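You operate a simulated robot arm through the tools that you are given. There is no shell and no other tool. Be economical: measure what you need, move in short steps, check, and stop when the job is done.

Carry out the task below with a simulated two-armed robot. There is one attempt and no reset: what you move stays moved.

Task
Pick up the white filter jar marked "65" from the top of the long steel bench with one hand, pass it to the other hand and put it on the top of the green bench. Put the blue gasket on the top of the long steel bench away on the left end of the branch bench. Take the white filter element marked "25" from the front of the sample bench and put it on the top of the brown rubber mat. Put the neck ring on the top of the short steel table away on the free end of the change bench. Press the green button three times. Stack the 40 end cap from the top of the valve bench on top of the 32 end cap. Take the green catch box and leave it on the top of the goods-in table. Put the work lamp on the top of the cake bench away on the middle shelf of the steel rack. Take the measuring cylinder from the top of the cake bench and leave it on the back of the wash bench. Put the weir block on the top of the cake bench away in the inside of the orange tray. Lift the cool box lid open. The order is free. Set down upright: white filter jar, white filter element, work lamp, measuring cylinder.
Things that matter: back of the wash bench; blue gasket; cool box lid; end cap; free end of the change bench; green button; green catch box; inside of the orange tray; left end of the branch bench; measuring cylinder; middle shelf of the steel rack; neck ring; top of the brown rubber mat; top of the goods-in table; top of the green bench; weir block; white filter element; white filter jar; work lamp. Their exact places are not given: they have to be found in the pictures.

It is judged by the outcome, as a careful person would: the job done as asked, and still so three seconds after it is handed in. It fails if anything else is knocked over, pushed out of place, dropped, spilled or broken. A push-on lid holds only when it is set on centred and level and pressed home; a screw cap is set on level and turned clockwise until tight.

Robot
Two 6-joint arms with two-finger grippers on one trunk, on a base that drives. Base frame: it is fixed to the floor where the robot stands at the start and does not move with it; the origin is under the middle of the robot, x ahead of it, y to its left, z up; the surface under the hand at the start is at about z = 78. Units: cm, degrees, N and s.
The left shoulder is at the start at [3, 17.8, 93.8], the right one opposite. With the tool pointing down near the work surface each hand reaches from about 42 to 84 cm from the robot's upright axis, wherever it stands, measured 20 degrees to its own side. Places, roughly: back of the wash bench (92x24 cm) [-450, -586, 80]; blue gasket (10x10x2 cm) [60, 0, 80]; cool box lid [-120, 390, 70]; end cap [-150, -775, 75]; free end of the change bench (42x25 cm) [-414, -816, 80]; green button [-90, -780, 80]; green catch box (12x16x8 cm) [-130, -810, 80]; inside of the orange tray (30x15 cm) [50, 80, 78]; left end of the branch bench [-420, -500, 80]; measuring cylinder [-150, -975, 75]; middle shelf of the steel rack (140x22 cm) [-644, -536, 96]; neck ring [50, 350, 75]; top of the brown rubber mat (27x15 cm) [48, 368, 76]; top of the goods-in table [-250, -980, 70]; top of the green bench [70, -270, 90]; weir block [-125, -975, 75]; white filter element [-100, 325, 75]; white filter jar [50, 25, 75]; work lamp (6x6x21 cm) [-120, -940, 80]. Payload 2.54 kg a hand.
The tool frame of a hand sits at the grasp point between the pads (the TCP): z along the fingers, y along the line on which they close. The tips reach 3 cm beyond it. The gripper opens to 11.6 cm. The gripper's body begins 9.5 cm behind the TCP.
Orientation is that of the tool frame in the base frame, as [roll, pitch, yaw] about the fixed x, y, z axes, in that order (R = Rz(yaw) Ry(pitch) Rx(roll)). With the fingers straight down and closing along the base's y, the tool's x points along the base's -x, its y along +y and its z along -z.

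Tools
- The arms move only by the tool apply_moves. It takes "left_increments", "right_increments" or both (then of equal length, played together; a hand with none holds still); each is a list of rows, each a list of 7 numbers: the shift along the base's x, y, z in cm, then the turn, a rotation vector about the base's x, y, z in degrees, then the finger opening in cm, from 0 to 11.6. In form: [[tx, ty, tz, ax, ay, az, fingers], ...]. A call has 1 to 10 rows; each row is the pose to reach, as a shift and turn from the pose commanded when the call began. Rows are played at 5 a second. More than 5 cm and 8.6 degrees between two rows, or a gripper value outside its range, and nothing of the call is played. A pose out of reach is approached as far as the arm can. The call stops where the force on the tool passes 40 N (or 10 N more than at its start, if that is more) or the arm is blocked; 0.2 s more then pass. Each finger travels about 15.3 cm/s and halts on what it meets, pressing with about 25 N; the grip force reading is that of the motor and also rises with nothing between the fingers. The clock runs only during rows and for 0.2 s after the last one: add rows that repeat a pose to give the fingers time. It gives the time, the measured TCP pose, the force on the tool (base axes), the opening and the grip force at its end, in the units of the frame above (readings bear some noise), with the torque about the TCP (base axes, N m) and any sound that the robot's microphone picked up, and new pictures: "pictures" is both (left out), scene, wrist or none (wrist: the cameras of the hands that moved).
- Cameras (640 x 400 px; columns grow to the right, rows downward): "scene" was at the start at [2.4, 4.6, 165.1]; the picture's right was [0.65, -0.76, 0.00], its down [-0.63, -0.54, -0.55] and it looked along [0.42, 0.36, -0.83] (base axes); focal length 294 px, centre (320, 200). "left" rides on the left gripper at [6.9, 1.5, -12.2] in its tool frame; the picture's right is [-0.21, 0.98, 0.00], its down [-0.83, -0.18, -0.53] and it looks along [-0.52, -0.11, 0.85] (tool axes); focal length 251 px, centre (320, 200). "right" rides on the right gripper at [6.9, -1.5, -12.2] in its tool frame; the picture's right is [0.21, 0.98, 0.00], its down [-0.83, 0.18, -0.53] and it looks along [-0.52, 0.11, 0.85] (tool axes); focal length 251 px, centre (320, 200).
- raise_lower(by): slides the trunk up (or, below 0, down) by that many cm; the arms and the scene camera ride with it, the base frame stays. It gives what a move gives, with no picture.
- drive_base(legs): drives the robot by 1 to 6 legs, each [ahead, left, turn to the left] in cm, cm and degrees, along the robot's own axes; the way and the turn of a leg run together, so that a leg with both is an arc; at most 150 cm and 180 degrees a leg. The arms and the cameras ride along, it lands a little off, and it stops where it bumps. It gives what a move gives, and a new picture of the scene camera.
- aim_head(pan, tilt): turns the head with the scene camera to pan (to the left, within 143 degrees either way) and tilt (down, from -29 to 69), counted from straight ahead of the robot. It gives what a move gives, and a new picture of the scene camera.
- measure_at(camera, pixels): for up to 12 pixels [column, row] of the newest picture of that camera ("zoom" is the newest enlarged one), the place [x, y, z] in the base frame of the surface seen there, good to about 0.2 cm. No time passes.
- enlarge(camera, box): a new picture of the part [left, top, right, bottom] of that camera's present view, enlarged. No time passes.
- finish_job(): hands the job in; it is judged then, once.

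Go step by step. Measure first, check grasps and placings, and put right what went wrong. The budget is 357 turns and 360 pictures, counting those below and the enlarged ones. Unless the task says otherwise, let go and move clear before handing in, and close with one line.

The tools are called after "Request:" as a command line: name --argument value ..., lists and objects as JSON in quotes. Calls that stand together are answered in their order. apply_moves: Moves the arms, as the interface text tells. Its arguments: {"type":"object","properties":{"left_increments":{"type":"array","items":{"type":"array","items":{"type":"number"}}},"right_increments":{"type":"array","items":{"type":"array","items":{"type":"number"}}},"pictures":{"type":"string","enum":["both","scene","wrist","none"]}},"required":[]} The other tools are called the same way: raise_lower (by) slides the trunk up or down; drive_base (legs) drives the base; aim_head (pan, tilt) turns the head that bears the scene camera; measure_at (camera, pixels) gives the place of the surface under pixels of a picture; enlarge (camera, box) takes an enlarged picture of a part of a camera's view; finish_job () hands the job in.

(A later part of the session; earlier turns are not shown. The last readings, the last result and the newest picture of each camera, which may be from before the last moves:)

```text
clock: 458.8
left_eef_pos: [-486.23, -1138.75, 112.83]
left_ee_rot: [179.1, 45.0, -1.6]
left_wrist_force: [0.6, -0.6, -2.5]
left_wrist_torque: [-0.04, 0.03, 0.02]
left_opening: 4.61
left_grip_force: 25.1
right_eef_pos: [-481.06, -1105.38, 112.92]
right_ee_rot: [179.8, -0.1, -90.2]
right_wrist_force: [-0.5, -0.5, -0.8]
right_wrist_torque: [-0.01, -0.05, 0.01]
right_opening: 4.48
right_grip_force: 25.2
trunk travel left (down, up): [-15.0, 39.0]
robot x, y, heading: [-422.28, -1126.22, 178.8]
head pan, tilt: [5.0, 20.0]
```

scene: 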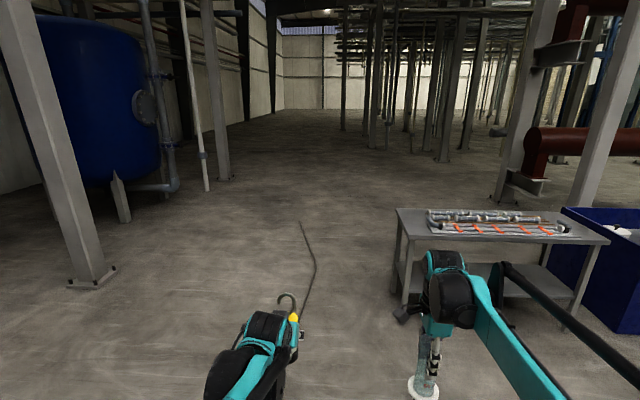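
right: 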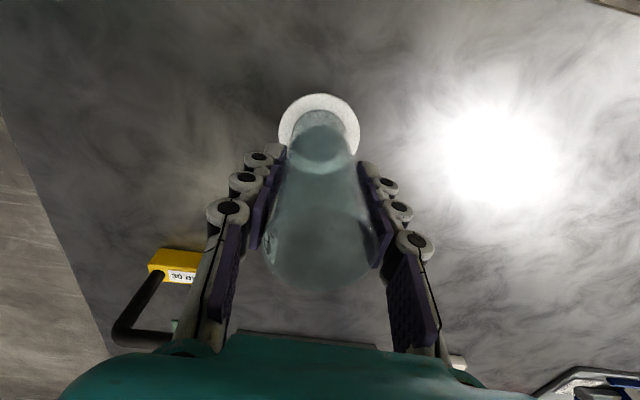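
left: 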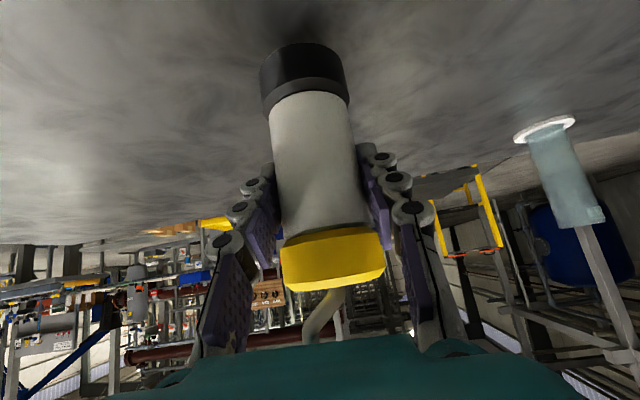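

Request:
drive_base --legs '[[112, 0, 1], [0, 0, -90]]'

Request:
aim_head --pan 0 --tilt 20

```text
clock: 468.3
left_eef_pos: [-548.39, -1060.46, 112.79]
left_ee_rot: [179.2, 45.0, -90.4]
left_wrist_force: [0.8, -0.4, -2.1]
left_wrist_torque: [-0.04, 0.01, 0.0]
left_opening: 4.61
left_grip_force: 24.9
right_eef_pos: [-514.75, -1064.84, 112.98]
right_ee_rot: [179.7, 0.0, -178.9]
right_wrist_force: [-0.8, -0.4, -0.2]
right_wrist_torque: [-0.01, 0.01, -0.03]
right_opening: 4.49
right_grip_force: 24.8
trunk travel left (down, up): [-15.0, 39.0]
robot x, y, heading: [-534.29, -1124.21, 90.0]
head pan, tilt: [5.0, 20.0]
```

scene: 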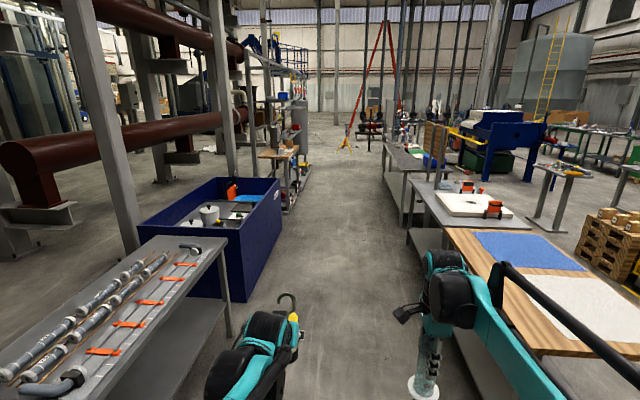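

```text
clock: 469.0
left_eef_pos: [-548.44, -1060.43, 112.71]
left_ee_rot: [179.1, 44.9, -90.3]
left_wrist_force: [0.4, 0.2, -1.9]
left_wrist_torque: [-0.01, 0.0, 0.01]
left_opening: 4.61
left_grip_force: 25.0
right_eef_pos: [-514.68, -1064.71, 112.97]
right_ee_rot: [179.8, -0.1, -178.8]
right_wrist_force: [0.3, -0.5, -1.3]
right_wrist_torque: [0.0, 0.0, 0.0]
right_opening: 4.46
right_grip_force: 25.1
trunk travel left (down, up): [-15.0, 39.0]
robot x, y, heading: [-534.06, -1124.42, 90.1]
head pan, tilt: [0.0, 20.0]
```

scene: 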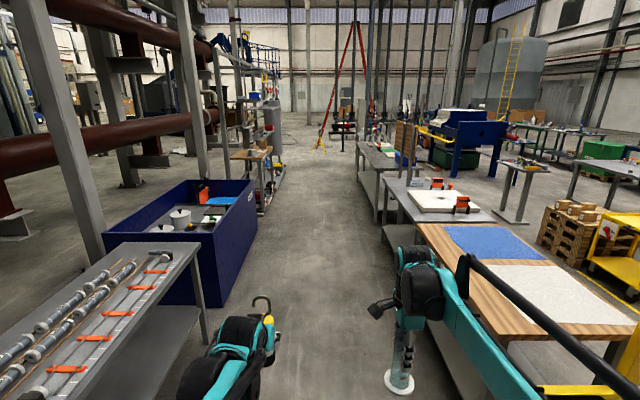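

The lane is clear. Drive north ~460 cm.

Request:
drive_base --legs '[[150, 0, 0], [150, 0, 0], [150, 0, 0]]'

Request:
aim_head --pan 40 --tilt 20

```text
clock: 490.9
left_eef_pos: [-547.86, -601.28, 112.66]
left_ee_rot: [179.1, 45.0, -89.2]
left_wrist_force: [-0.4, -0.9, -3.1]
left_wrist_torque: [0.02, -0.03, 0.0]
left_opening: 4.6
left_grip_force: 25.0
right_eef_pos: [-514.12, -604.96, 113.04]
right_ee_rot: [179.8, 0.0, -177.8]
right_wrist_force: [0.1, 0.6, -0.5]
right_wrist_torque: [-0.02, 0.0, -0.03]
right_opening: 4.36
right_grip_force: 24.7
trunk travel left (down, up): [-15.0, 39.0]
robot x, y, heading: [-532.2, -664.81, 91.1]
head pan, tilt: [0.0, 20.0]
```

scene: 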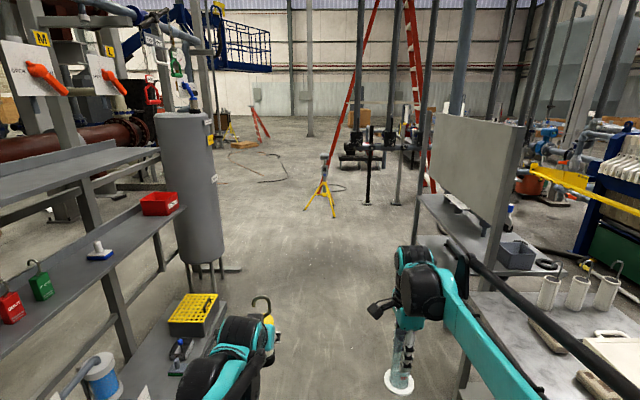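

```text
clock: 492.0
left_eef_pos: [-547.75, -601.28, 112.85]
left_ee_rot: [179.1, 44.9, -89.2]
left_wrist_force: [-0.4, -0.6, -2.4]
left_wrist_torque: [-0.01, -0.01, 0.03]
left_opening: 4.61
left_grip_force: 24.6
right_eef_pos: [-514.08, -604.94, 113.02]
right_ee_rot: [179.7, -0.1, -177.8]
right_wrist_force: [-0.5, 0.6, -0.6]
right_wrist_torque: [-0.01, 0.01, -0.01]
right_opening: 4.34
right_grip_force: 25.4
trunk travel left (down, up): [-15.0, 39.0]
robot x, y, heading: [-532.28, -664.95, 91.3]
head pan, tilt: [40.0, 20.0]
```

scene: 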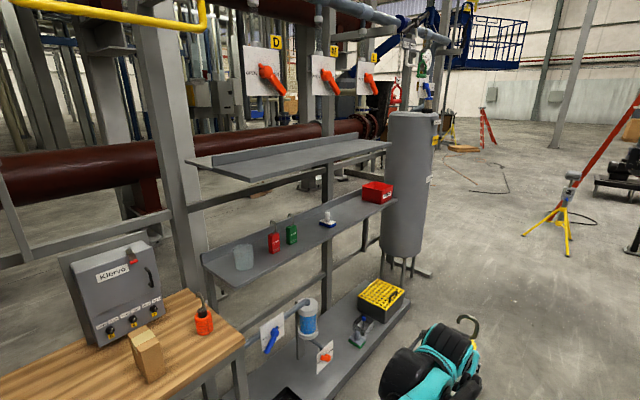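

Request:
measure_at --camera "scene" --pixels '[[350, 222], [395, 203], [205, 270], [320, 245], [330, 220], [378, 190], [300, 165], [385, 145], [260, 265], [365, 215], [305, 230], [350, 210]]'

Request:
enlarge --camera "scene" --box '[180, 120, 420, 300]'

```text
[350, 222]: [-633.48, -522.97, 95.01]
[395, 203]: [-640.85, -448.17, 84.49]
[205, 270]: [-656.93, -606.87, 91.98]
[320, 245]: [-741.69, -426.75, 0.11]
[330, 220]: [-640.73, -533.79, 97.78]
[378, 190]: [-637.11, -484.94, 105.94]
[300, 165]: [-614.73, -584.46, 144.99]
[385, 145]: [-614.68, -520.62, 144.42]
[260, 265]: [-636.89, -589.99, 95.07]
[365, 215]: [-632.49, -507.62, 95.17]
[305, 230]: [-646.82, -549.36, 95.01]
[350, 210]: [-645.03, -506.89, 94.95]
```

```text
2.22 times, centred on (300, 210) of scene
```

zoom: 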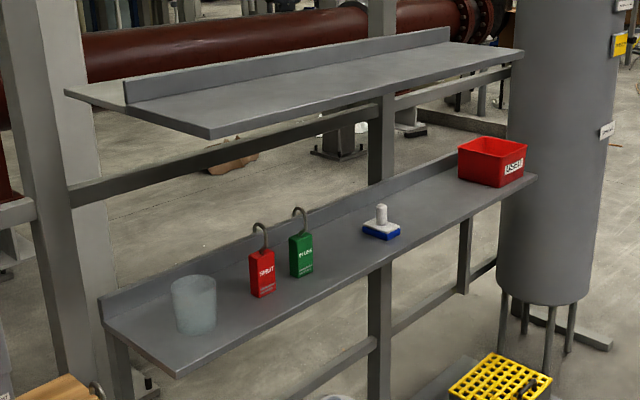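

Middle shelf: z 95, x -655…-632, y -607…-465, the shelf above at z 145. Free spot at y≈-512. Drive ahead and turn to face the rack.

Request:
drive_base --legs '[[80, 0, -1], [80, 0, 0], [0, 0, 90]]'

Request:
aim_head --pan 5 --tilt 40

```text
clock: 504.1
left_eef_pos: [-596.42, -520.59, 112.67]
left_ee_rot: [179.1, 44.9, 1.6]
left_wrist_force: [0.1, -0.1, -2.8]
left_wrist_torque: [0.0, -0.01, -0.03]
left_opening: 4.61
left_grip_force: 25.6
right_eef_pos: [-593.0, -486.82, 113.07]
right_ee_rot: [179.7, -0.2, -87.0]
right_wrist_force: [-0.2, 0.2, -0.7]
right_wrist_torque: [0.03, -0.01, -0.01]
right_opening: 4.22
right_grip_force: 24.9
trunk travel left (down, up): [-15.0, 39.0]
robot x, y, heading: [-532.51, -504.53, -178.2]
head pan, tilt: [40.0, 20.0]
```

scene: 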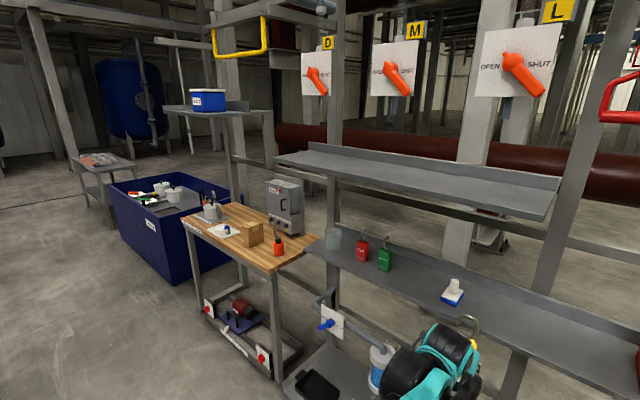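

```text
clock: 505.1
left_eef_pos: [-596.24, -520.63, 112.71]
left_ee_rot: [179.0, 45.0, 1.6]
left_wrist_force: [0.6, -0.5, -2.5]
left_wrist_torque: [-0.03, 0.01, -0.03]
left_opening: 4.63
left_grip_force: 24.5
right_eef_pos: [-593.17, -486.85, 113.08]
right_ee_rot: [179.7, -0.1, -86.9]
right_wrist_force: [0.3, 0.5, -1.0]
right_wrist_torque: [0.0, 0.0, -0.01]
right_opening: 4.25
right_grip_force: 24.8
trunk travel left (down, up): [-15.0, 39.0]
robot x, y, heading: [-533.04, -504.23, -177.9]
head pan, tilt: [5.0, 40.0]
```

scene: 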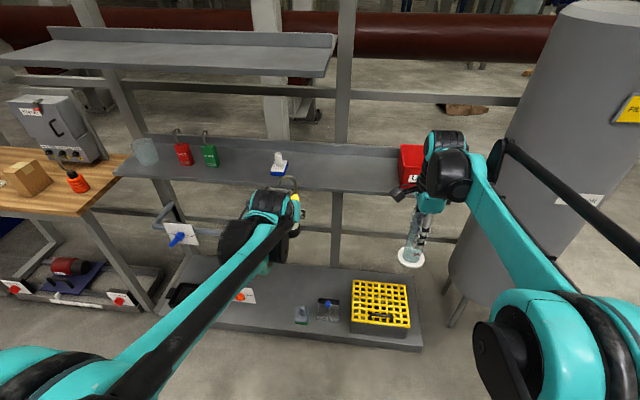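

Request:
enlarge --camera "scene" --box '[370, 120, 480, 290]'

Request:
measure_at --camera "scene" --pixels '[[279, 170], [315, 180], [340, 180], [340, 155], [395, 165], [360, 190], [330, 70], [420, 345], [320, 300], [300, 150], [411, 258]]'

```text
2.35 times, centred on (425, 205) of scene
```

zoom: 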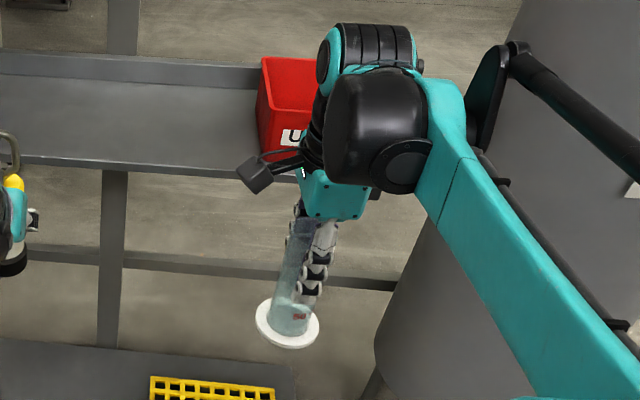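

```text
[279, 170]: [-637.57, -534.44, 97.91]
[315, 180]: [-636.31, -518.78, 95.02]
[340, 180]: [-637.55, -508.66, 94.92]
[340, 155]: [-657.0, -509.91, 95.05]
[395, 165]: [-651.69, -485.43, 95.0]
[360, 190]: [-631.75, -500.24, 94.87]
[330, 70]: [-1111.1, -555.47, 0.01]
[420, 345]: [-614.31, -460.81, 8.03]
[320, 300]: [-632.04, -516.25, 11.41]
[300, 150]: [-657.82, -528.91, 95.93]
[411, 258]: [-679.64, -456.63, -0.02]
```

Request:
measure_at --camera "zoom" --pixels '[[262, 325], [300, 345], [318, 320], [270, 300], [310, 295], [300, 215]]'

```text
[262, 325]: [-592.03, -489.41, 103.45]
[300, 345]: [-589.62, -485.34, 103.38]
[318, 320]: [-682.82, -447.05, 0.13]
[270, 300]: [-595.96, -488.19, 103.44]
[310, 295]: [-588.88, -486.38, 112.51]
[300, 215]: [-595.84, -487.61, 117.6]
```

The cylinder hasn't slipped (base at z 102.7). Pull the right hand up and back for clearance from the red bin, then drive up to the shelf.

Request:
apply_moves --right_increments '[[2.5, -1, 2.5, 0, 0, 0, 3], [5, -2, 5, 0, 0, 0, 3], [7.5, -3, 7.5, 0, 0, 0, 3], [10, -4, 10, 0, 0, 0, 3], [13, -5, 12, 0, 0, 0, 3]]' --pictures "none"

Request:
drive_base --legs '[[36, -5, -2]]'

```text
clock: 506.3
left_eef_pos: [-596.22, -520.6, 112.87]
left_ee_rot: [179.1, 45.1, 1.5]
left_wrist_force: [0.9, -0.5, -2.1]
left_wrist_torque: [0.01, -0.01, -0.02]
left_opening: 4.6
left_grip_force: 25.1
right_eef_pos: [-580.14, -491.79, 125.3]
right_ee_rot: [179.6, 0.1, -87.0]
right_wrist_force: [0.1, -0.5, 0.4]
right_wrist_torque: [0.01, 0.05, 0.01]
right_opening: 4.27
right_grip_force: 24.7
trunk travel left (down, up): [-15.0, 39.0]
robot x, y, heading: [-532.82, -504.24, -178.0]
head pan, tilt: [5.0, 40.0]
```

```text
clock: 508.6
left_eef_pos: [-633.77, -513.86, 112.83]
left_ee_rot: [179.1, 45.0, -0.6]
left_wrist_force: [-0.8, 0.4, -2.1]
left_wrist_torque: [0.02, 0.01, -0.01]
left_opening: 4.61
left_grip_force: 25.0
right_eef_pos: [-616.78, -485.7, 125.22]
right_ee_rot: [179.8, -0.2, -88.9]
right_wrist_force: [0.1, 0.2, -0.4]
right_wrist_torque: [-0.03, -0.03, -0.02]
right_opening: 4.26
right_grip_force: 25.3
trunk travel left (down, up): [-15.0, 39.0]
robot x, y, heading: [-569.88, -500.15, 179.9]
head pan, tilt: [5.0, 40.0]
```

scene: 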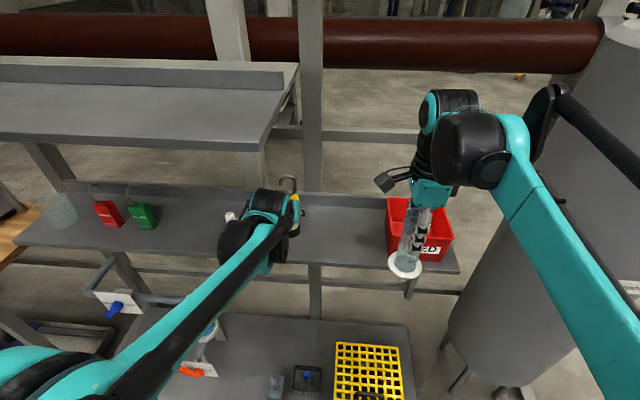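

Request:
apply_moves --left_increments '[[-3.2, 0, 0, 0, 0, 0, 3], [-6.4, 0, 0, 0, 0, 0, 3], [-9.3, 0, -1, 0, 0, 0, 3], [-9.3, 0, -5, 0, 0, 0, 3], [-9.3, 0, -8, 0, 0, 0, 3], [-9.3, 0, -9, 0, 0, 0, 3]]' --pictures "both"

```text
clock: 510.1
left_eef_pos: [-643.18, -514.03, 103.72]
left_ee_rot: [179.1, 44.9, -0.4]
left_wrist_force: [0.2, -0.7, -2.3]
left_wrist_torque: [0.03, 0.02, -0.03]
left_opening: 4.63
left_grip_force: 24.7
right_eef_pos: [-616.73, -485.78, 125.15]
right_ee_rot: [179.6, -0.2, -89.1]
right_wrist_force: [1.1, -0.3, -2.0]
right_wrist_torque: [-0.01, 0.0, 0.01]
right_opening: 4.25
right_grip_force: 25.4
trunk travel left (down, up): [-15.0, 39.0]
robot x, y, heading: [-569.61, -499.82, 179.9]
head pan, tilt: [5.0, 40.0]
```

scene: 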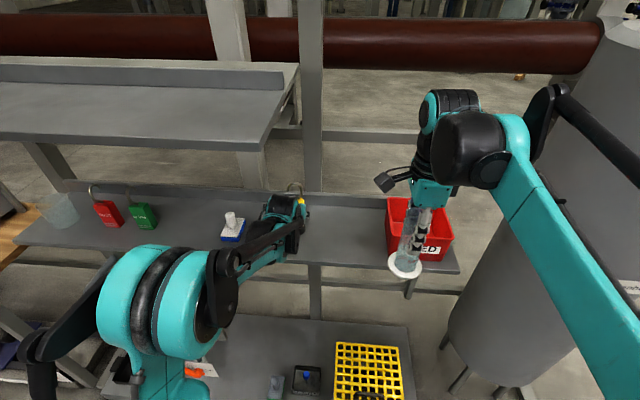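
left: 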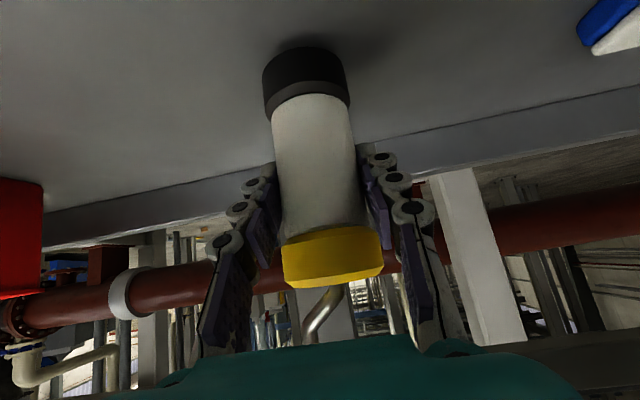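

Request:
apply_moves --left_increments '[[0, 0, -0.4, 0, 0, 0, 3], [0, 0, -0.8, 0, 0, 0, 3], [0, 0, -1.1, 0, 0, 0, 3]]' --pictures "none"

```text
clock: 510.9
left_eef_pos: [-643.05, -514.21, 102.89]
left_ee_rot: [179.0, 45.2, -0.4]
left_wrist_force: [-4.8, -4.2, 18.9]
left_wrist_torque: [0.01, 0.4, 0.04]
left_opening: 4.65
left_grip_force: 25.1
right_eef_pos: [-616.53, -485.82, 125.24]
right_ee_rot: [179.7, 0.0, -89.0]
right_wrist_force: [1.3, 0.4, -1.4]
right_wrist_torque: [-0.02, -0.01, 0.0]
right_opening: 4.24
right_grip_force: 25.2
trunk travel left (down, up): [-15.0, 39.0]
robot x, y, heading: [-569.63, -499.69, 179.7]
head pan, tilt: [5.0, 40.0]
```

Contact. Ease up slightly, open, and back out along the hand's axis.

Request:
apply_moves --left_increments '[[0, 0, 0.3, 0, 0, 0, 6], [0, 0, 0.3, 0, 0, 0, 8], [0, 0, 0.3, 0, 0, 0, 8], [2.5, 0, 2.8, 0, 0, 0, 8], [5, 0, 5.3, 0, 0, 0, 8], [8, 0, 8, 0, 0, 0, 8], [11.5, 0, 10.5, 0, 0, 0, 8], [15, 0, 12, 0, 0, 0, 8], [19, 0, 13, 0, 0, 0, 8]]' --pictures "both"

```text
clock: 512.9
left_eef_pos: [-623.25, -513.99, 115.81]
left_ee_rot: [179.1, 45.0, -0.5]
left_wrist_force: [-0.3, -0.5, 0.1]
left_wrist_torque: [-0.03, 0.01, 0.01]
left_opening: 8.03
left_grip_force: 0.0
right_eef_pos: [-616.37, -485.78, 125.3]
right_ee_rot: [179.6, 0.0, -89.0]
right_wrist_force: [0.1, -0.5, -0.7]
right_wrist_torque: [-0.01, 0.05, -0.05]
right_opening: 4.26
right_grip_force: 24.8
trunk travel left (down, up): [-15.0, 39.0]
robot x, y, heading: [-569.82, -499.77, 179.7]
head pan, tilt: [5.0, 40.0]
```

scene: 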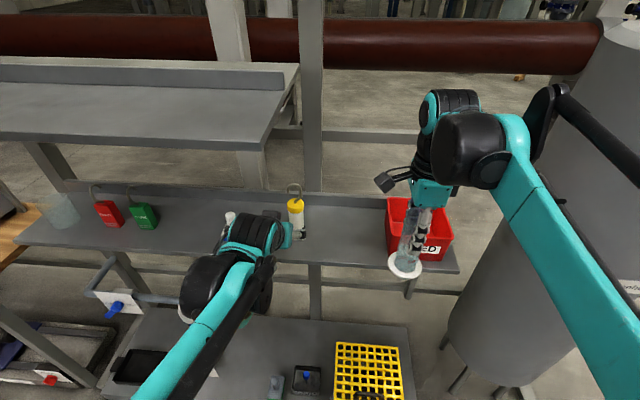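
left: 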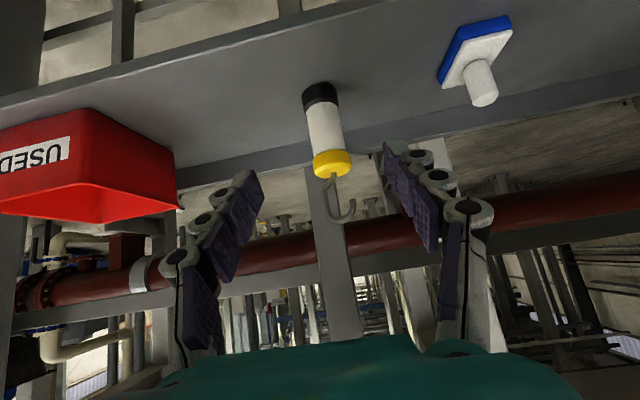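

The lamp stands on the middle shelf. Back off, turn to face the wash bench's back side.

Request:
drive_base --legs '[[-34, 0, 0], [0, 0, 90], [0, 0, 90], [0, -70, 0]]'

Request:
aim_head --pan 0 --tilt 40

```text
clock: 526.0
left_eef_pos: [-485.48, -557.27, 115.67]
left_ee_rot: [179.1, 45.1, 176.9]
left_wrist_force: [0.8, -0.8, 0.2]
left_wrist_torque: [0.0, 0.01, 0.0]
left_opening: 8.01
left_grip_force: 0.1
right_eef_pos: [-493.56, -585.02, 125.17]
right_ee_rot: [179.8, -0.1, 88.3]
right_wrist_force: [0.1, 0.1, -0.6]
right_wrist_torque: [0.05, -0.01, -0.02]
right_opening: 4.23
right_grip_force: 25.5
trunk travel left (down, up): [-15.0, 39.0]
robot x, y, heading: [-539.79, -569.03, -2.8]
head pan, tilt: [5.0, 40.0]
```

scene: 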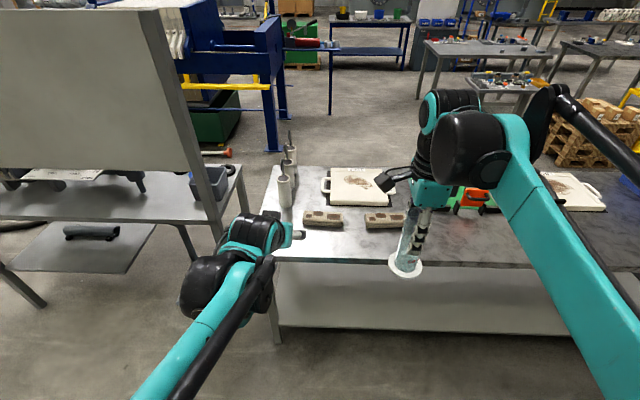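

```text
clock: 526.6
left_eef_pos: [-485.42, -557.15, 115.6]
left_ee_rot: [179.1, 45.0, 176.9]
left_wrist_force: [-0.6, -0.1, -0.3]
left_wrist_torque: [-0.03, -0.03, 0.0]
left_opening: 7.98
left_grip_force: 0.0
right_eef_pos: [-493.4, -585.0, 125.18]
right_ee_rot: [179.7, -0.1, 88.3]
right_wrist_force: [-0.6, -0.9, -0.9]
right_wrist_torque: [0.03, 0.0, -0.01]
right_opening: 4.25
right_grip_force: 25.4
trunk travel left (down, up): [-15.0, 39.0]
robot x, y, heading: [-539.98, -568.97, -2.9]
head pan, tilt: [0.0, 40.0]
```

scene: 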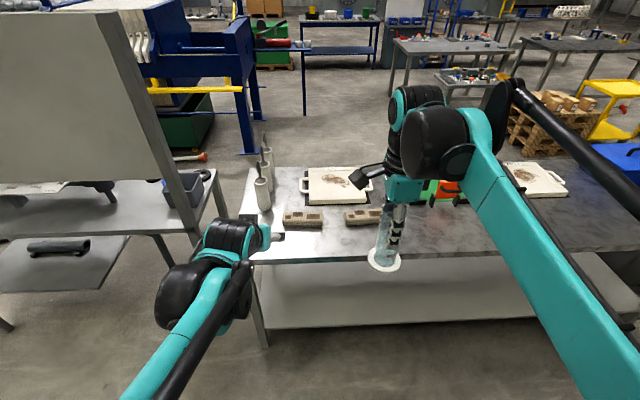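

Request:
measure_at --camera "scene" --pixels '[[285, 222], [330, 222], [370, 215], [250, 235], [440, 250], [480, 230], [300, 255], [420, 230], [265, 200], [320, 240], [470, 250]]'

Request:
enlarge --camera "scene" --box '[230, 150, 530, 280]'

```text
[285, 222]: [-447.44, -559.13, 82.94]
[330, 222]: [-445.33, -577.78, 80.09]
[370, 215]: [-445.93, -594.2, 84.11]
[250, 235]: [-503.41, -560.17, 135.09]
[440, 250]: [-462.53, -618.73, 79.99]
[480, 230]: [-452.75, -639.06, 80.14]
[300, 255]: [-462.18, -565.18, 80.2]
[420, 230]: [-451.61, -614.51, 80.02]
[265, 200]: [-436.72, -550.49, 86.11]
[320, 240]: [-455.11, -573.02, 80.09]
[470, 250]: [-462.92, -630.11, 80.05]
```

```text
2.13 times, centred on (380, 215) of scene
```

zoom: 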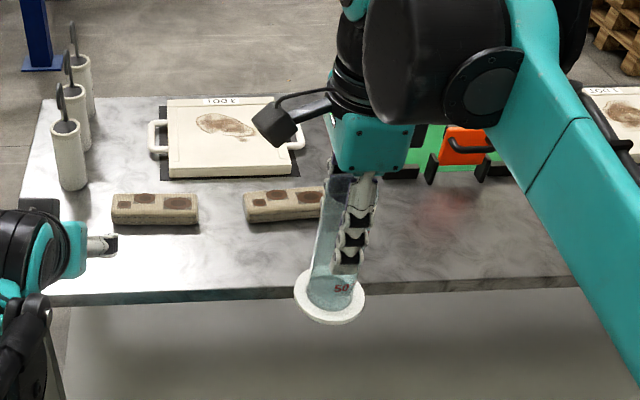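

Free spot on the back strip: about (-452,-612.5), z 80. Drive closer and lower the cylinder there.

Request:
drive_base --legs '[[20, -26, 2.9]]'

```text
clock: 528.8
left_eef_pos: [-466.93, -580.61, 115.69]
left_ee_rot: [179.0, 45.0, 179.9]
left_wrist_force: [0.2, -0.4, -0.1]
left_wrist_torque: [0.01, 0.02, 0.04]
left_opening: 7.99
left_grip_force: 0.0
right_eef_pos: [-473.54, -608.81, 125.23]
right_ee_rot: [179.6, -0.1, 91.3]
right_wrist_force: [0.9, 0.6, -1.1]
right_wrist_torque: [0.04, 0.01, -0.01]
right_opening: 4.25
right_grip_force: 25.5
trunk travel left (down, up): [-15.0, 39.0]
robot x, y, heading: [-520.65, -594.83, 0.3]
head pan, tilt: [0.0, 40.0]
```

scene: 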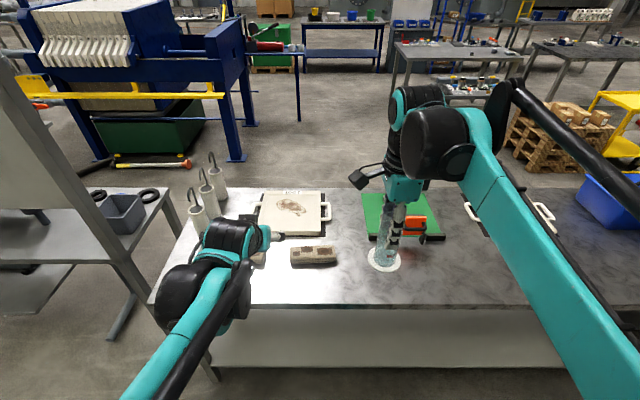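

Request:
measure_at --camera "scene" --pixels '[[412, 238], [435, 238], [370, 238], [336, 262], [293, 258], [400, 280], [440, 280], [365, 265]]'

Request:
apply_moves --right_increments '[[4, -0.5, -2, 0, 0, 0, 3], [8, -1, -4, 0, 0, 0, 3], [12, -1.5, -6, 0, 0, 0, 3], [16, -2, -8, 0, 0, 0, 3], [20, -2.5, -10, 0, 0, 0, 3], [21, -3, -14.5, 0, 0, 0, 3], [21, -3, -19, 0, 0, 0, 3], [21, -3, -23.5, 0, 0, 0, 3], [21, -3, -28, 0, 0, 0, 3], [21, -3, -32.5, 0, 0, 0, 3]]' --pictures "both"

```text
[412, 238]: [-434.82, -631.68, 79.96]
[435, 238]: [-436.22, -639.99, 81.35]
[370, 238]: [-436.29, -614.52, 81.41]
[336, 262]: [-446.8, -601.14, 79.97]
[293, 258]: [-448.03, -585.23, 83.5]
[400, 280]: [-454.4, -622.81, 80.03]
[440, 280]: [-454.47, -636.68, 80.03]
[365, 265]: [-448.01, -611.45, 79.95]
```

```text
clock: 531.0
left_eef_pos: [-466.91, -580.59, 115.69]
left_ee_rot: [179.1, 44.9, 179.9]
left_wrist_force: [1.1, 0.3, -0.2]
left_wrist_torque: [-0.01, 0.01, -0.01]
left_opening: 7.99
left_grip_force: 0.1
right_eef_pos: [-453.0, -611.81, 92.89]
right_ee_rot: [179.6, -0.1, 91.4]
right_wrist_force: [0.7, -0.7, -1.1]
right_wrist_torque: [0.01, 0.02, 0.02]
right_opening: 4.25
right_grip_force: 25.4
trunk travel left (down, up): [-15.0, 39.0]
robot x, y, heading: [-520.57, -594.81, 0.3]
head pan, tilt: [0.0, 40.0]
```

scene: 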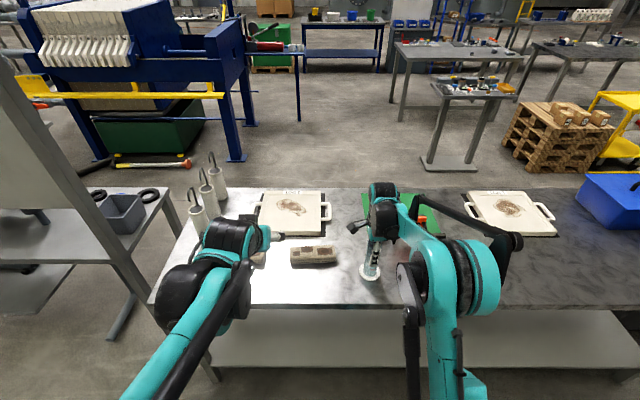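
right: 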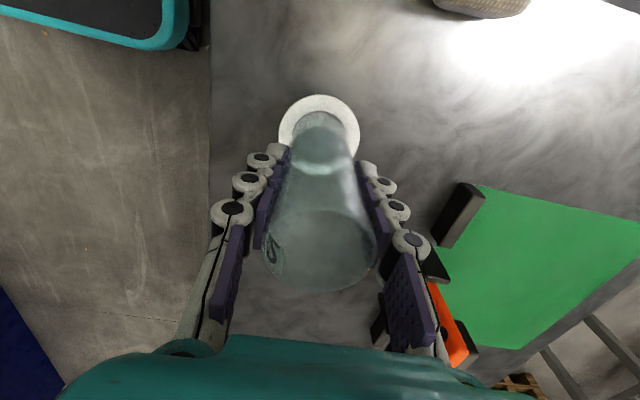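

Request:
measure_at --camera "right" --pixels '[[455, 230], [470, 190], [430, 265], [440, 310]]'

Request:
apply_moves --right_increments '[[0, 0, -1.4, 0, 0, 0, 3], [0, 0, -2.2, 0, 0, 0, 3], [0, 0, -2.6, 0, 0, 0, 3]]' --pictures "none"

```text
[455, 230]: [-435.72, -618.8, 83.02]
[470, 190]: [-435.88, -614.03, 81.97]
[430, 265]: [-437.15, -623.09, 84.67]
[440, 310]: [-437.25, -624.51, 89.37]
```

```text
clock: 531.8
left_eef_pos: [-466.92, -580.46, 115.75]
left_ee_rot: [179.0, 45.1, 179.9]
left_wrist_force: [0.2, 0.2, 0.8]
left_wrist_torque: [0.02, 0.01, -0.03]
left_opening: 8.01
left_grip_force: 0.1
right_eef_pos: [-452.83, -611.85, 90.14]
right_ee_rot: [179.7, -0.1, 91.3]
right_wrist_force: [0.9, -1.0, 7.3]
right_wrist_torque: [0.05, -0.06, -0.03]
right_opening: 4.25
right_grip_force: 25.3
trunk travel left (down, up): [-15.0, 39.0]
robot x, y, heading: [-520.76, -595.4, 0.1]
head pan, tilt: [0.0, 40.0]
```

Request:
apply_moves --right_increments '[[0, 0, 0, 0, 0, 0, 6], [0, 0, 0, 0, 0, 0, 7.5], [0, 0, 0, 0, 0, 0, 7.5], [0, 0, 4.5, 0, 0, 0, 7.5], [0, 0, 9, 0, 0, 0, 7.5], [0, 0, 13.5, 0, 0, 0, 7.5], [-4, 0, 16, 0, 0, 0, 7.5], [-8.5, 0, 18, 0, 0, 0, 7.5], [-13, 0, 20, 0, 0, 0, 7.5], [-17.5, 0, 21, 0, 0, 0, 7.5]]' --pictures "both"

```text
clock: 534.0
left_eef_pos: [-466.99, -580.55, 115.81]
left_ee_rot: [179.1, 45.1, 179.9]
left_wrist_force: [-1.1, 0.3, 0.5]
left_wrist_torque: [-0.02, -0.03, 0.0]
left_opening: 8.0
left_grip_force: 0.0
right_eef_pos: [-470.16, -611.8, 110.91]
right_ee_rot: [179.6, -0.1, 91.4]
right_wrist_force: [0.3, 0.3, 0.1]
right_wrist_torque: [0.0, -0.06, 0.0]
right_opening: 7.48
right_grip_force: 0.2
trunk travel left (down, up): [-15.0, 39.0]
robot x, y, heading: [-520.89, -594.7, 0.6]
head pan, tilt: [0.0, 40.0]
```

scene: 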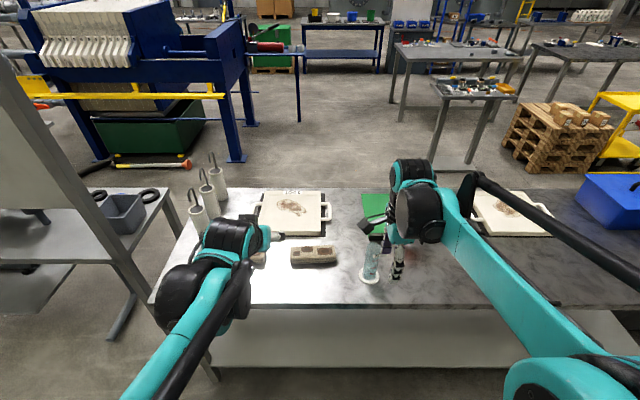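
right: 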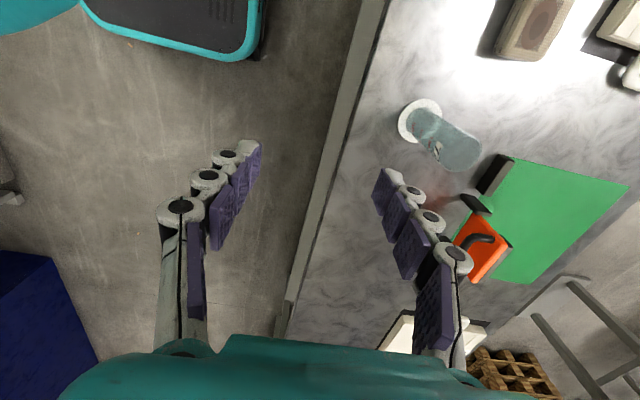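

The cylinder stands on the back of the wash bench. Now return for the weir block: back off, turn south and drive down the lane.

Request:
drive_base --legs '[[-15, 0, 0], [0, 0, -90], [150, 0, 0], [150, 0, 0], [150, 0, 0]]'

Request:
aim_head --pan 90 --tilt 20

```text
clock: 560.2
left_eef_pos: [-538.19, -1098.03, 115.67]
left_ee_rot: [179.1, 45.0, 84.9]
left_wrist_force: [-0.4, -0.6, 0.2]
left_wrist_torque: [0.0, -0.02, 0.01]
left_opening: 8.01
left_grip_force: 0.1
right_eef_pos: [-568.99, -1092.16, 110.73]
right_ee_rot: [179.7, -0.1, -3.7]
right_wrist_force: [-0.2, -1.0, -0.8]
right_wrist_torque: [0.02, -0.03, -0.01]
right_opening: 7.48
right_grip_force: 0.1
trunk travel left (down, up): [-15.0, 39.0]
robot x, y, heading: [-548.0, -1043.39, -94.3]
head pan, tilt: [0.0, 40.0]
```

scene: 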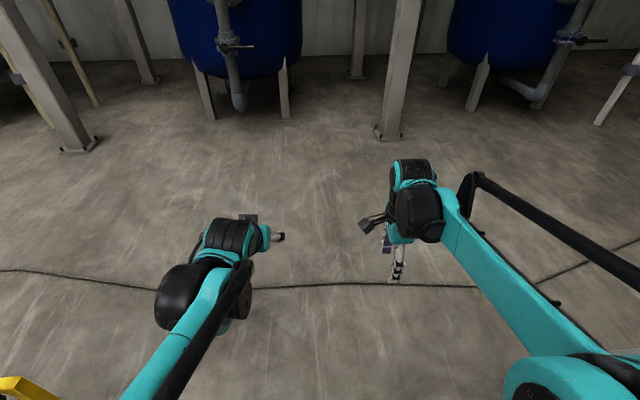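

```text
clock: 561.8
left_eef_pos: [-538.12, -1097.96, 115.7]
left_ee_rot: [179.1, 45.0, 85.0]
left_wrist_force: [-0.7, 0.2, -1.0]
left_wrist_torque: [-0.02, 0.06, -0.02]
left_opening: 8.01
left_grip_force: 0.1
right_eef_pos: [-569.03, -1092.27, 110.77]
right_ee_rot: [179.7, 0.0, -3.7]
right_wrist_force: [0.3, 0.0, -0.4]
right_wrist_torque: [0.02, -0.03, -0.03]
right_opening: 7.5
right_grip_force: 0.1
trunk travel left (down, up): [-15.0, 39.0]
robot x, y, heading: [-547.85, -1043.08, -94.8]
head pan, tilt: [90.0, 20.0]
```

scene: 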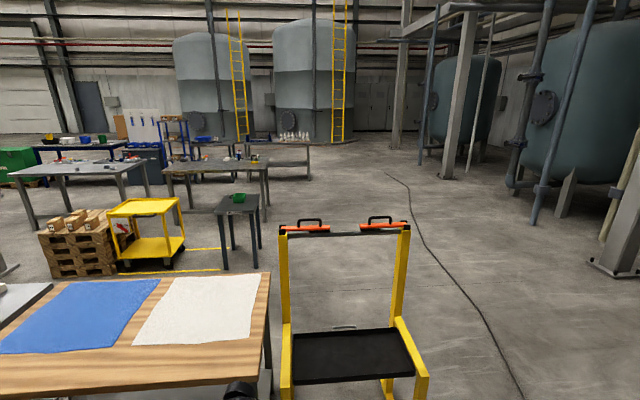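

Request:
drive_base --legs '[[87, 0, 4.8]]'

```text
clock: 566.4
left_eef_pos: [-537.56, -1183.84, 115.66]
left_ee_rot: [179.0, 45.1, 89.5]
left_wrist_force: [0.0, 0.1, -0.6]
left_wrist_torque: [-0.02, 0.01, 0.0]
left_opening: 8.02
left_grip_force: 0.1
right_eef_pos: [-568.84, -1180.57, 110.82]
right_ee_rot: [179.7, -0.1, 0.8]
right_wrist_force: [0.2, -0.3, -0.8]
right_wrist_torque: [0.02, -0.03, -0.02]
right_opening: 7.49
right_grip_force: 0.1
trunk travel left (down, up): [-15.0, 39.0]
robot x, y, heading: [-551.69, -1129.92, -90.1]
head pan, tilt: [90.0, 20.0]
```

scene: 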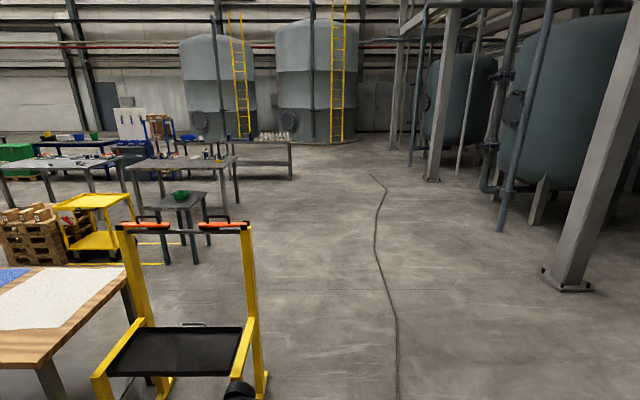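

Request:
drive_base --legs '[[3, 150, 0], [-10, 130, 0], [-10, 110, 0], [0, 0, 90], [0, 0, 90]]'

Request:
aim_head --pan -15 --tilt 40

```text
refused: leg 1 is longer than a leg can be; nothing moved
```

```text
clock: 568.2
left_eef_pos: [-537.68, -1183.83, 115.77]
left_ee_rot: [179.0, 45.1, 89.3]
left_wrist_force: [-0.2, 0.0, 0.1]
left_wrist_torque: [-0.01, -0.01, 0.02]
left_opening: 8.02
left_grip_force: 0.1
right_eef_pos: [-568.93, -1180.53, 110.71]
right_ee_rot: [179.7, 0.0, 0.9]
right_wrist_force: [0.3, 0.1, 0.0]
right_wrist_torque: [0.0, 0.03, -0.02]
right_opening: 7.49
right_grip_force: 0.1
trunk travel left (down, up): [-15.0, 39.0]
robot x, y, heading: [-551.58, -1130.2, -90.1]
head pan, tilt: [-15.0, 40.0]
```

scene: 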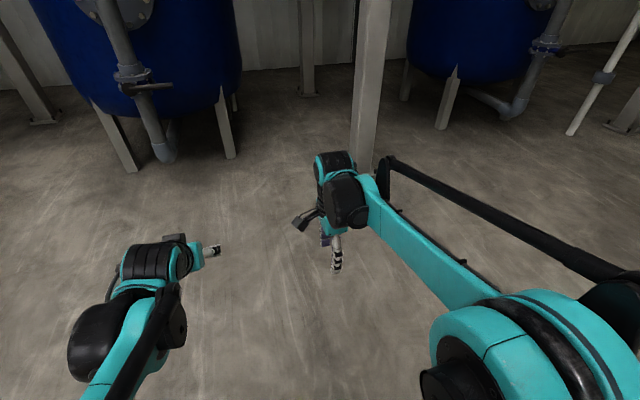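

Request:
drive_base --legs '[[3, 145, 0], [-10, 135, 0], [-12, 115, 0], [0, 0, 90], [0, 0, 90]]'

```text
clock: 595.3
left_eef_pos: [-159.36, -1058.27, 115.74]
left_ee_rot: [179.1, 44.9, -93.1]
left_wrist_force: [-0.3, 0.1, -0.3]
left_wrist_torque: [0.01, -0.01, 0.0]
left_opening: 8.01
left_grip_force: 0.1
right_eef_pos: [-128.36, -1062.91, 110.73]
right_ee_rot: [179.7, 0.0, 178.3]
right_wrist_force: [-0.4, -0.1, 0.2]
right_wrist_torque: [-0.03, 0.02, -0.01]
right_opening: 7.51
right_grip_force: 0.1
trunk travel left (down, up): [-15.0, 39.0]
robot x, y, heading: [-147.9, -1112.62, 87.2]
head pan, tilt: [-15.0, 40.0]
```

scene: 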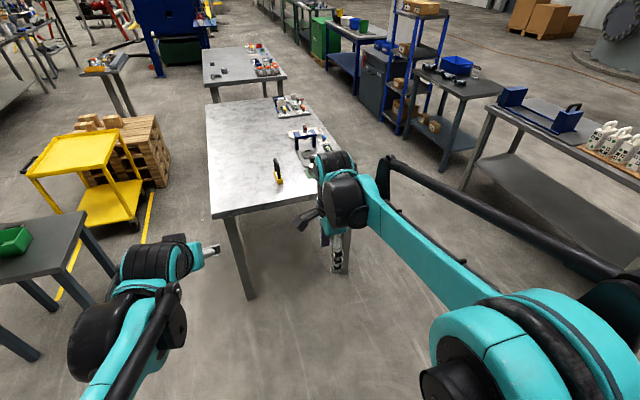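

Request:
drive_base --legs '[[62, 0, 2.8]]'

Request:
apply_moves --right_increments '[[0, 0, 0, 0, 0, 8.5, 7.5], [0, 0, 0, 0, 0, 17, 7.5], [0, 0, 0, 0, 0, 25.5, 7.5], [0, 0, 0, 0, 0, 34, 7.5], [0, 0, 0, 0, 0, 42.5, 7.5], [0, 0, 0, 0, 0, 51, 7.5], [0, 0, 0, 0, 0, 59.5, 7.5], [0, 0, 0, 0, 0, 68, 7.5], [0, 0, 0, 0, 0, 76.5, 7.5], [0, 0, 0, 0, 0, 85, 7.5]]' --pictures "both"

```text
clock: 598.8
left_eef_pos: [-160.63, -997.02, 115.61]
left_ee_rot: [179.1, 45.1, -90.2]
left_wrist_force: [-0.8, 0.5, 0.3]
left_wrist_torque: [-0.02, 0.01, 0.0]
left_opening: 8.04
left_grip_force: 0.1
right_eef_pos: [-129.36, -1000.1, 110.78]
right_ee_rot: [179.7, -0.1, -178.9]
right_wrist_force: [0.1, 0.7, -0.7]
right_wrist_torque: [-0.01, -0.01, -0.02]
right_opening: 7.52
right_grip_force: 0.1
trunk travel left (down, up): [-15.0, 39.0]
robot x, y, heading: [-146.16, -1050.8, 90.2]
head pan, tilt: [-15.0, 40.0]
```

scene: 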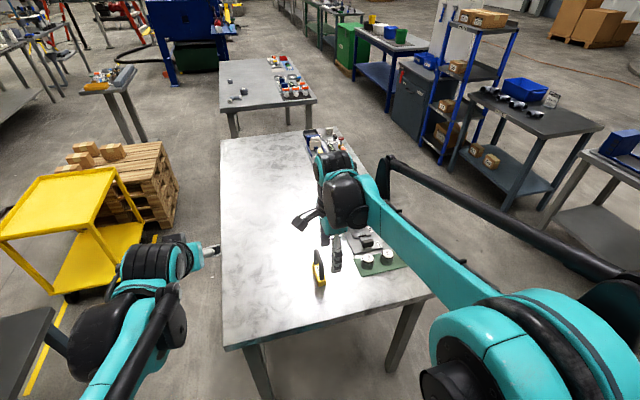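

```text
clock: 601.0
left_eef_pos: [-160.6, -997.24, 115.64]
left_ee_rot: [179.1, 45.0, -90.2]
left_wrist_force: [0.5, 0.3, -0.3]
left_wrist_torque: [-0.01, 0.02, 0.0]
left_opening: 8.0
left_grip_force: 0.0
right_eef_pos: [-129.32, -1000.15, 110.86]
right_ee_rot: [179.6, -0.1, -93.6]
right_wrist_force: [0.3, 0.4, -0.4]
right_wrist_torque: [0.01, -0.01, -0.03]
right_opening: 7.52
right_grip_force: 0.0
trunk travel left (down, up): [-15.0, 39.0]
robot x, y, heading: [-146.31, -1050.94, 90.4]
head pan, tilt: [-15.0, 40.0]
```

scene: 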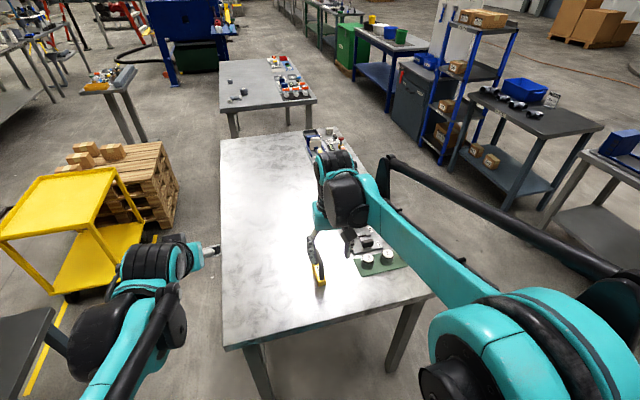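
right: 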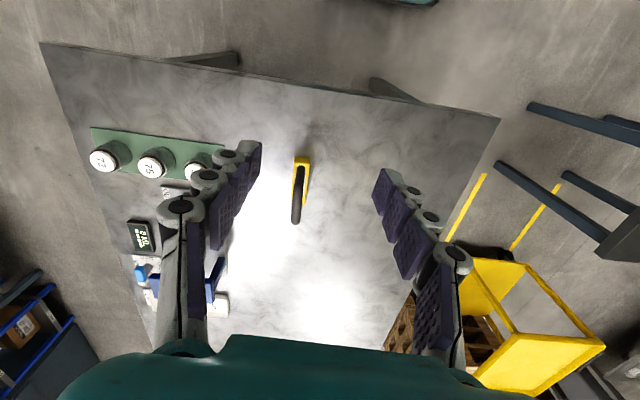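

Request:
measure_at --camera "right" --pixels '[[299, 172], [296, 195], [295, 218], [307, 165], [300, 160], [304, 205], [292, 205], [300, 185]]'

Request:
enlarge --camera "right" --box '[260, 140, 340, 240]'

```text
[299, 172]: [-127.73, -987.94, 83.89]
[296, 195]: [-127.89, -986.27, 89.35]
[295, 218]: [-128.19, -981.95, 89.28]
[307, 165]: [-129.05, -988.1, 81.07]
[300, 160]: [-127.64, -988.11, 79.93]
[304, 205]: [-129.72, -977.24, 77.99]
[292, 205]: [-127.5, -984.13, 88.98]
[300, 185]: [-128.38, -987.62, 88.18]
```

```text
4.00 times, centred on (300, 190) of right
```

zoom: 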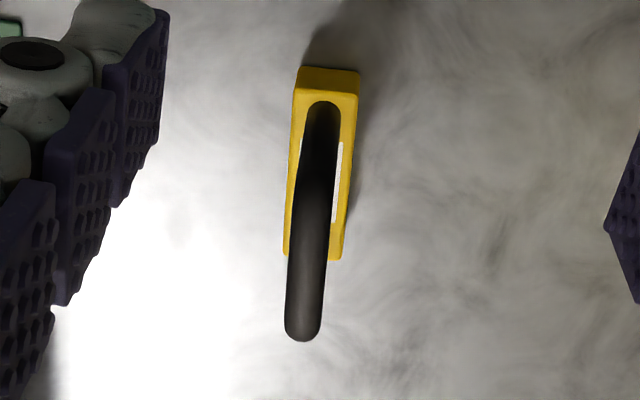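

Request:
apply_moves --right_increments '[[0.4, 4.5, 0, 0, 0, 0, 6], [0.8, 9, 0, 0, 0, 0, 5], [1.2, 13.5, -1, 0, 0, 0, 4], [1.3, 15.6, -5, 0, 0, 0, 4], [1.3, 15.6, -9.8, 0, 0, 0, 4], [1.3, 15.6, -14.6, 0, 0, 0, 4], [1.3, 15.6, -18, 0, 0, 0, 4]]' --pictures "wrist"

```text
clock: 602.6
left_eef_pos: [-160.59, -996.98, 115.76]
left_ee_rot: [179.0, 45.0, -90.2]
left_wrist_force: [-0.2, 0.6, 1.0]
left_wrist_torque: [0.0, -0.01, -0.01]
left_opening: 8.0
left_grip_force: 0.0
right_eef_pos: [-128.17, -984.53, 92.76]
right_ee_rot: [179.8, -0.1, -93.8]
right_wrist_force: [-0.5, -0.1, 0.2]
right_wrist_torque: [0.0, -0.01, 0.0]
right_opening: 4.0
right_grip_force: 0.2
trunk travel left (down, up): [-15.0, 39.0]
robot x, y, heading: [-146.02, -1050.62, 90.3]
head pan, tilt: [-15.0, 40.0]
```

right: 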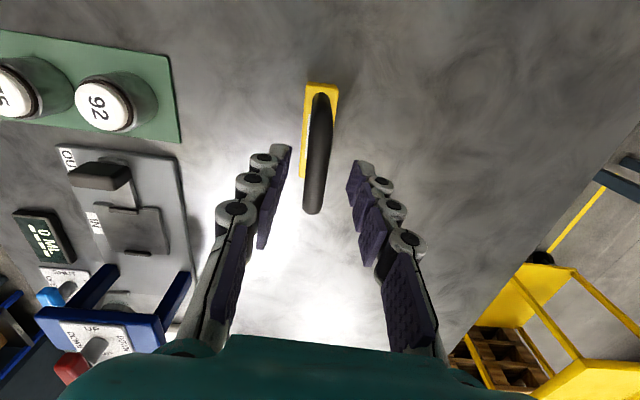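

Request:
apply_moves --right_increments '[[0, 0, -2.2, 0, 0, 0, 4], [0, 0, -4.3, 0, 0, 0, 4], [0, 0, -4.3, 0, 0, 0, 2], [0, 0, -4.3, 0, 0, 0, 0.5], [0, 0, -4.3, 0, 0, 0, 0.5], [0, 0, 0, 0, 0, 0, 0.5], [0, 0, 4.8, 0, 0, 0, 0.5], [0, 0, 9.6, 0, 0, 0, 0.5]]' --pictures "wrist"

```text
clock: 604.4
left_eef_pos: [-160.66, -997.16, 115.78]
left_ee_rot: [179.1, 45.0, -90.2]
left_wrist_force: [1.2, -1.1, -0.2]
left_wrist_torque: [0.0, 0.0, 0.0]
left_opening: 8.03
left_grip_force: 0.1
right_eef_pos: [-128.02, -984.65, 102.42]
right_ee_rot: [179.7, -0.1, -93.7]
right_wrist_force: [0.2, -0.9, -0.9]
right_wrist_torque: [0.04, -0.03, 0.01]
right_opening: 1.4
right_grip_force: 24.9
trunk travel left (down, up): [-15.0, 39.0]
robot x, y, heading: [-146.39, -1050.66, 90.2]
head pan, tilt: [-15.0, 40.0]
```

right: 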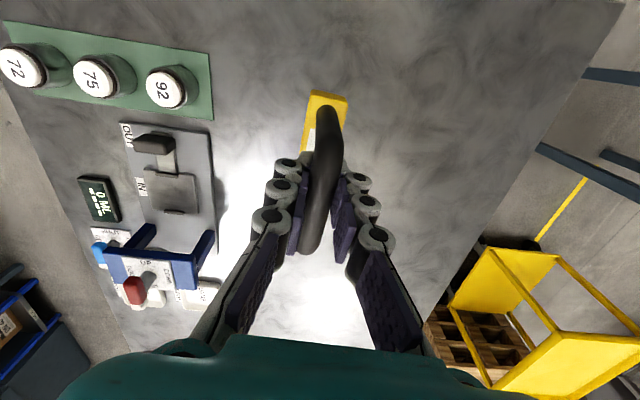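

The weir block is held by its handle. Raise it and drive east then north up the main aisle.

Request:
apply_moves --right_increments '[[0, 0, 4.5, 0, 0, 0, 0.5], [0, 0, 9, 0, 0, 0, 0.5], [0, -4, 12, 0, 0, 0, 0.5], [0, -8.5, 13, 0, 0, 0, 0.5], [0, -13, 13, 0, 0, 0, 0.5]]' --pictures "none"

Request:
drive_base --legs '[[0, -118, 0], [140, 0, 0], [140, 0, 0], [140, 0, 0]]'

```text
clock: 605.6
left_eef_pos: [-160.72, -997.15, 115.81]
left_ee_rot: [179.0, 45.1, -90.2]
left_wrist_force: [-0.9, -0.3, -0.1]
left_wrist_torque: [0.06, -0.02, 0.02]
left_opening: 8.0
left_grip_force: 0.1
right_eef_pos: [-128.28, -997.9, 115.33]
right_ee_rot: [179.7, 0.0, -93.8]
right_wrist_force: [0.1, -0.6, -0.7]
right_wrist_torque: [0.04, -0.03, 0.02]
right_opening: 1.37
right_grip_force: 25.2
trunk travel left (down, up): [-15.0, 39.0]
robot x, y, heading: [-145.94, -1050.67, 90.1]
head pan, tilt: [-15.0, 40.0]
```

```text
clock: 631.3
left_eef_pos: [-28.76, -577.29, 115.77]
left_ee_rot: [179.2, 45.0, -92.5]
left_wrist_force: [-0.2, 0.6, 0.2]
left_wrist_torque: [0.01, 0.02, -0.01]
left_opening: 7.99
left_grip_force: 0.1
right_eef_pos: [3.47, -579.14, 115.33]
right_ee_rot: [179.7, 0.0, -96.0]
right_wrist_force: [0.5, 0.7, -1.5]
right_wrist_torque: [-0.02, -0.01, -0.03]
right_opening: 1.39
right_grip_force: 24.6
trunk travel left (down, up): [-15.0, 39.0]
robot x, y, heading: [-16.44, -631.87, 87.8]
head pan, tilt: [-15.0, 40.0]
```

scene: 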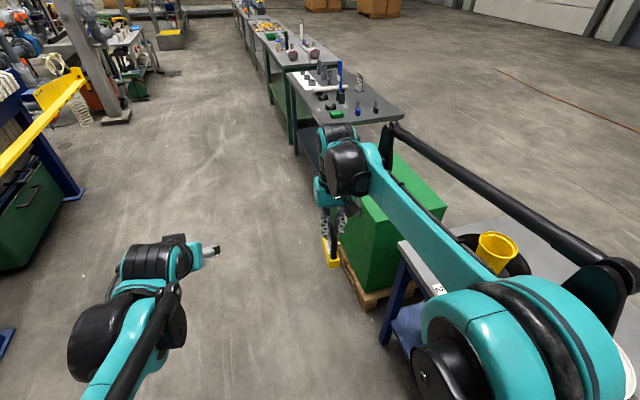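

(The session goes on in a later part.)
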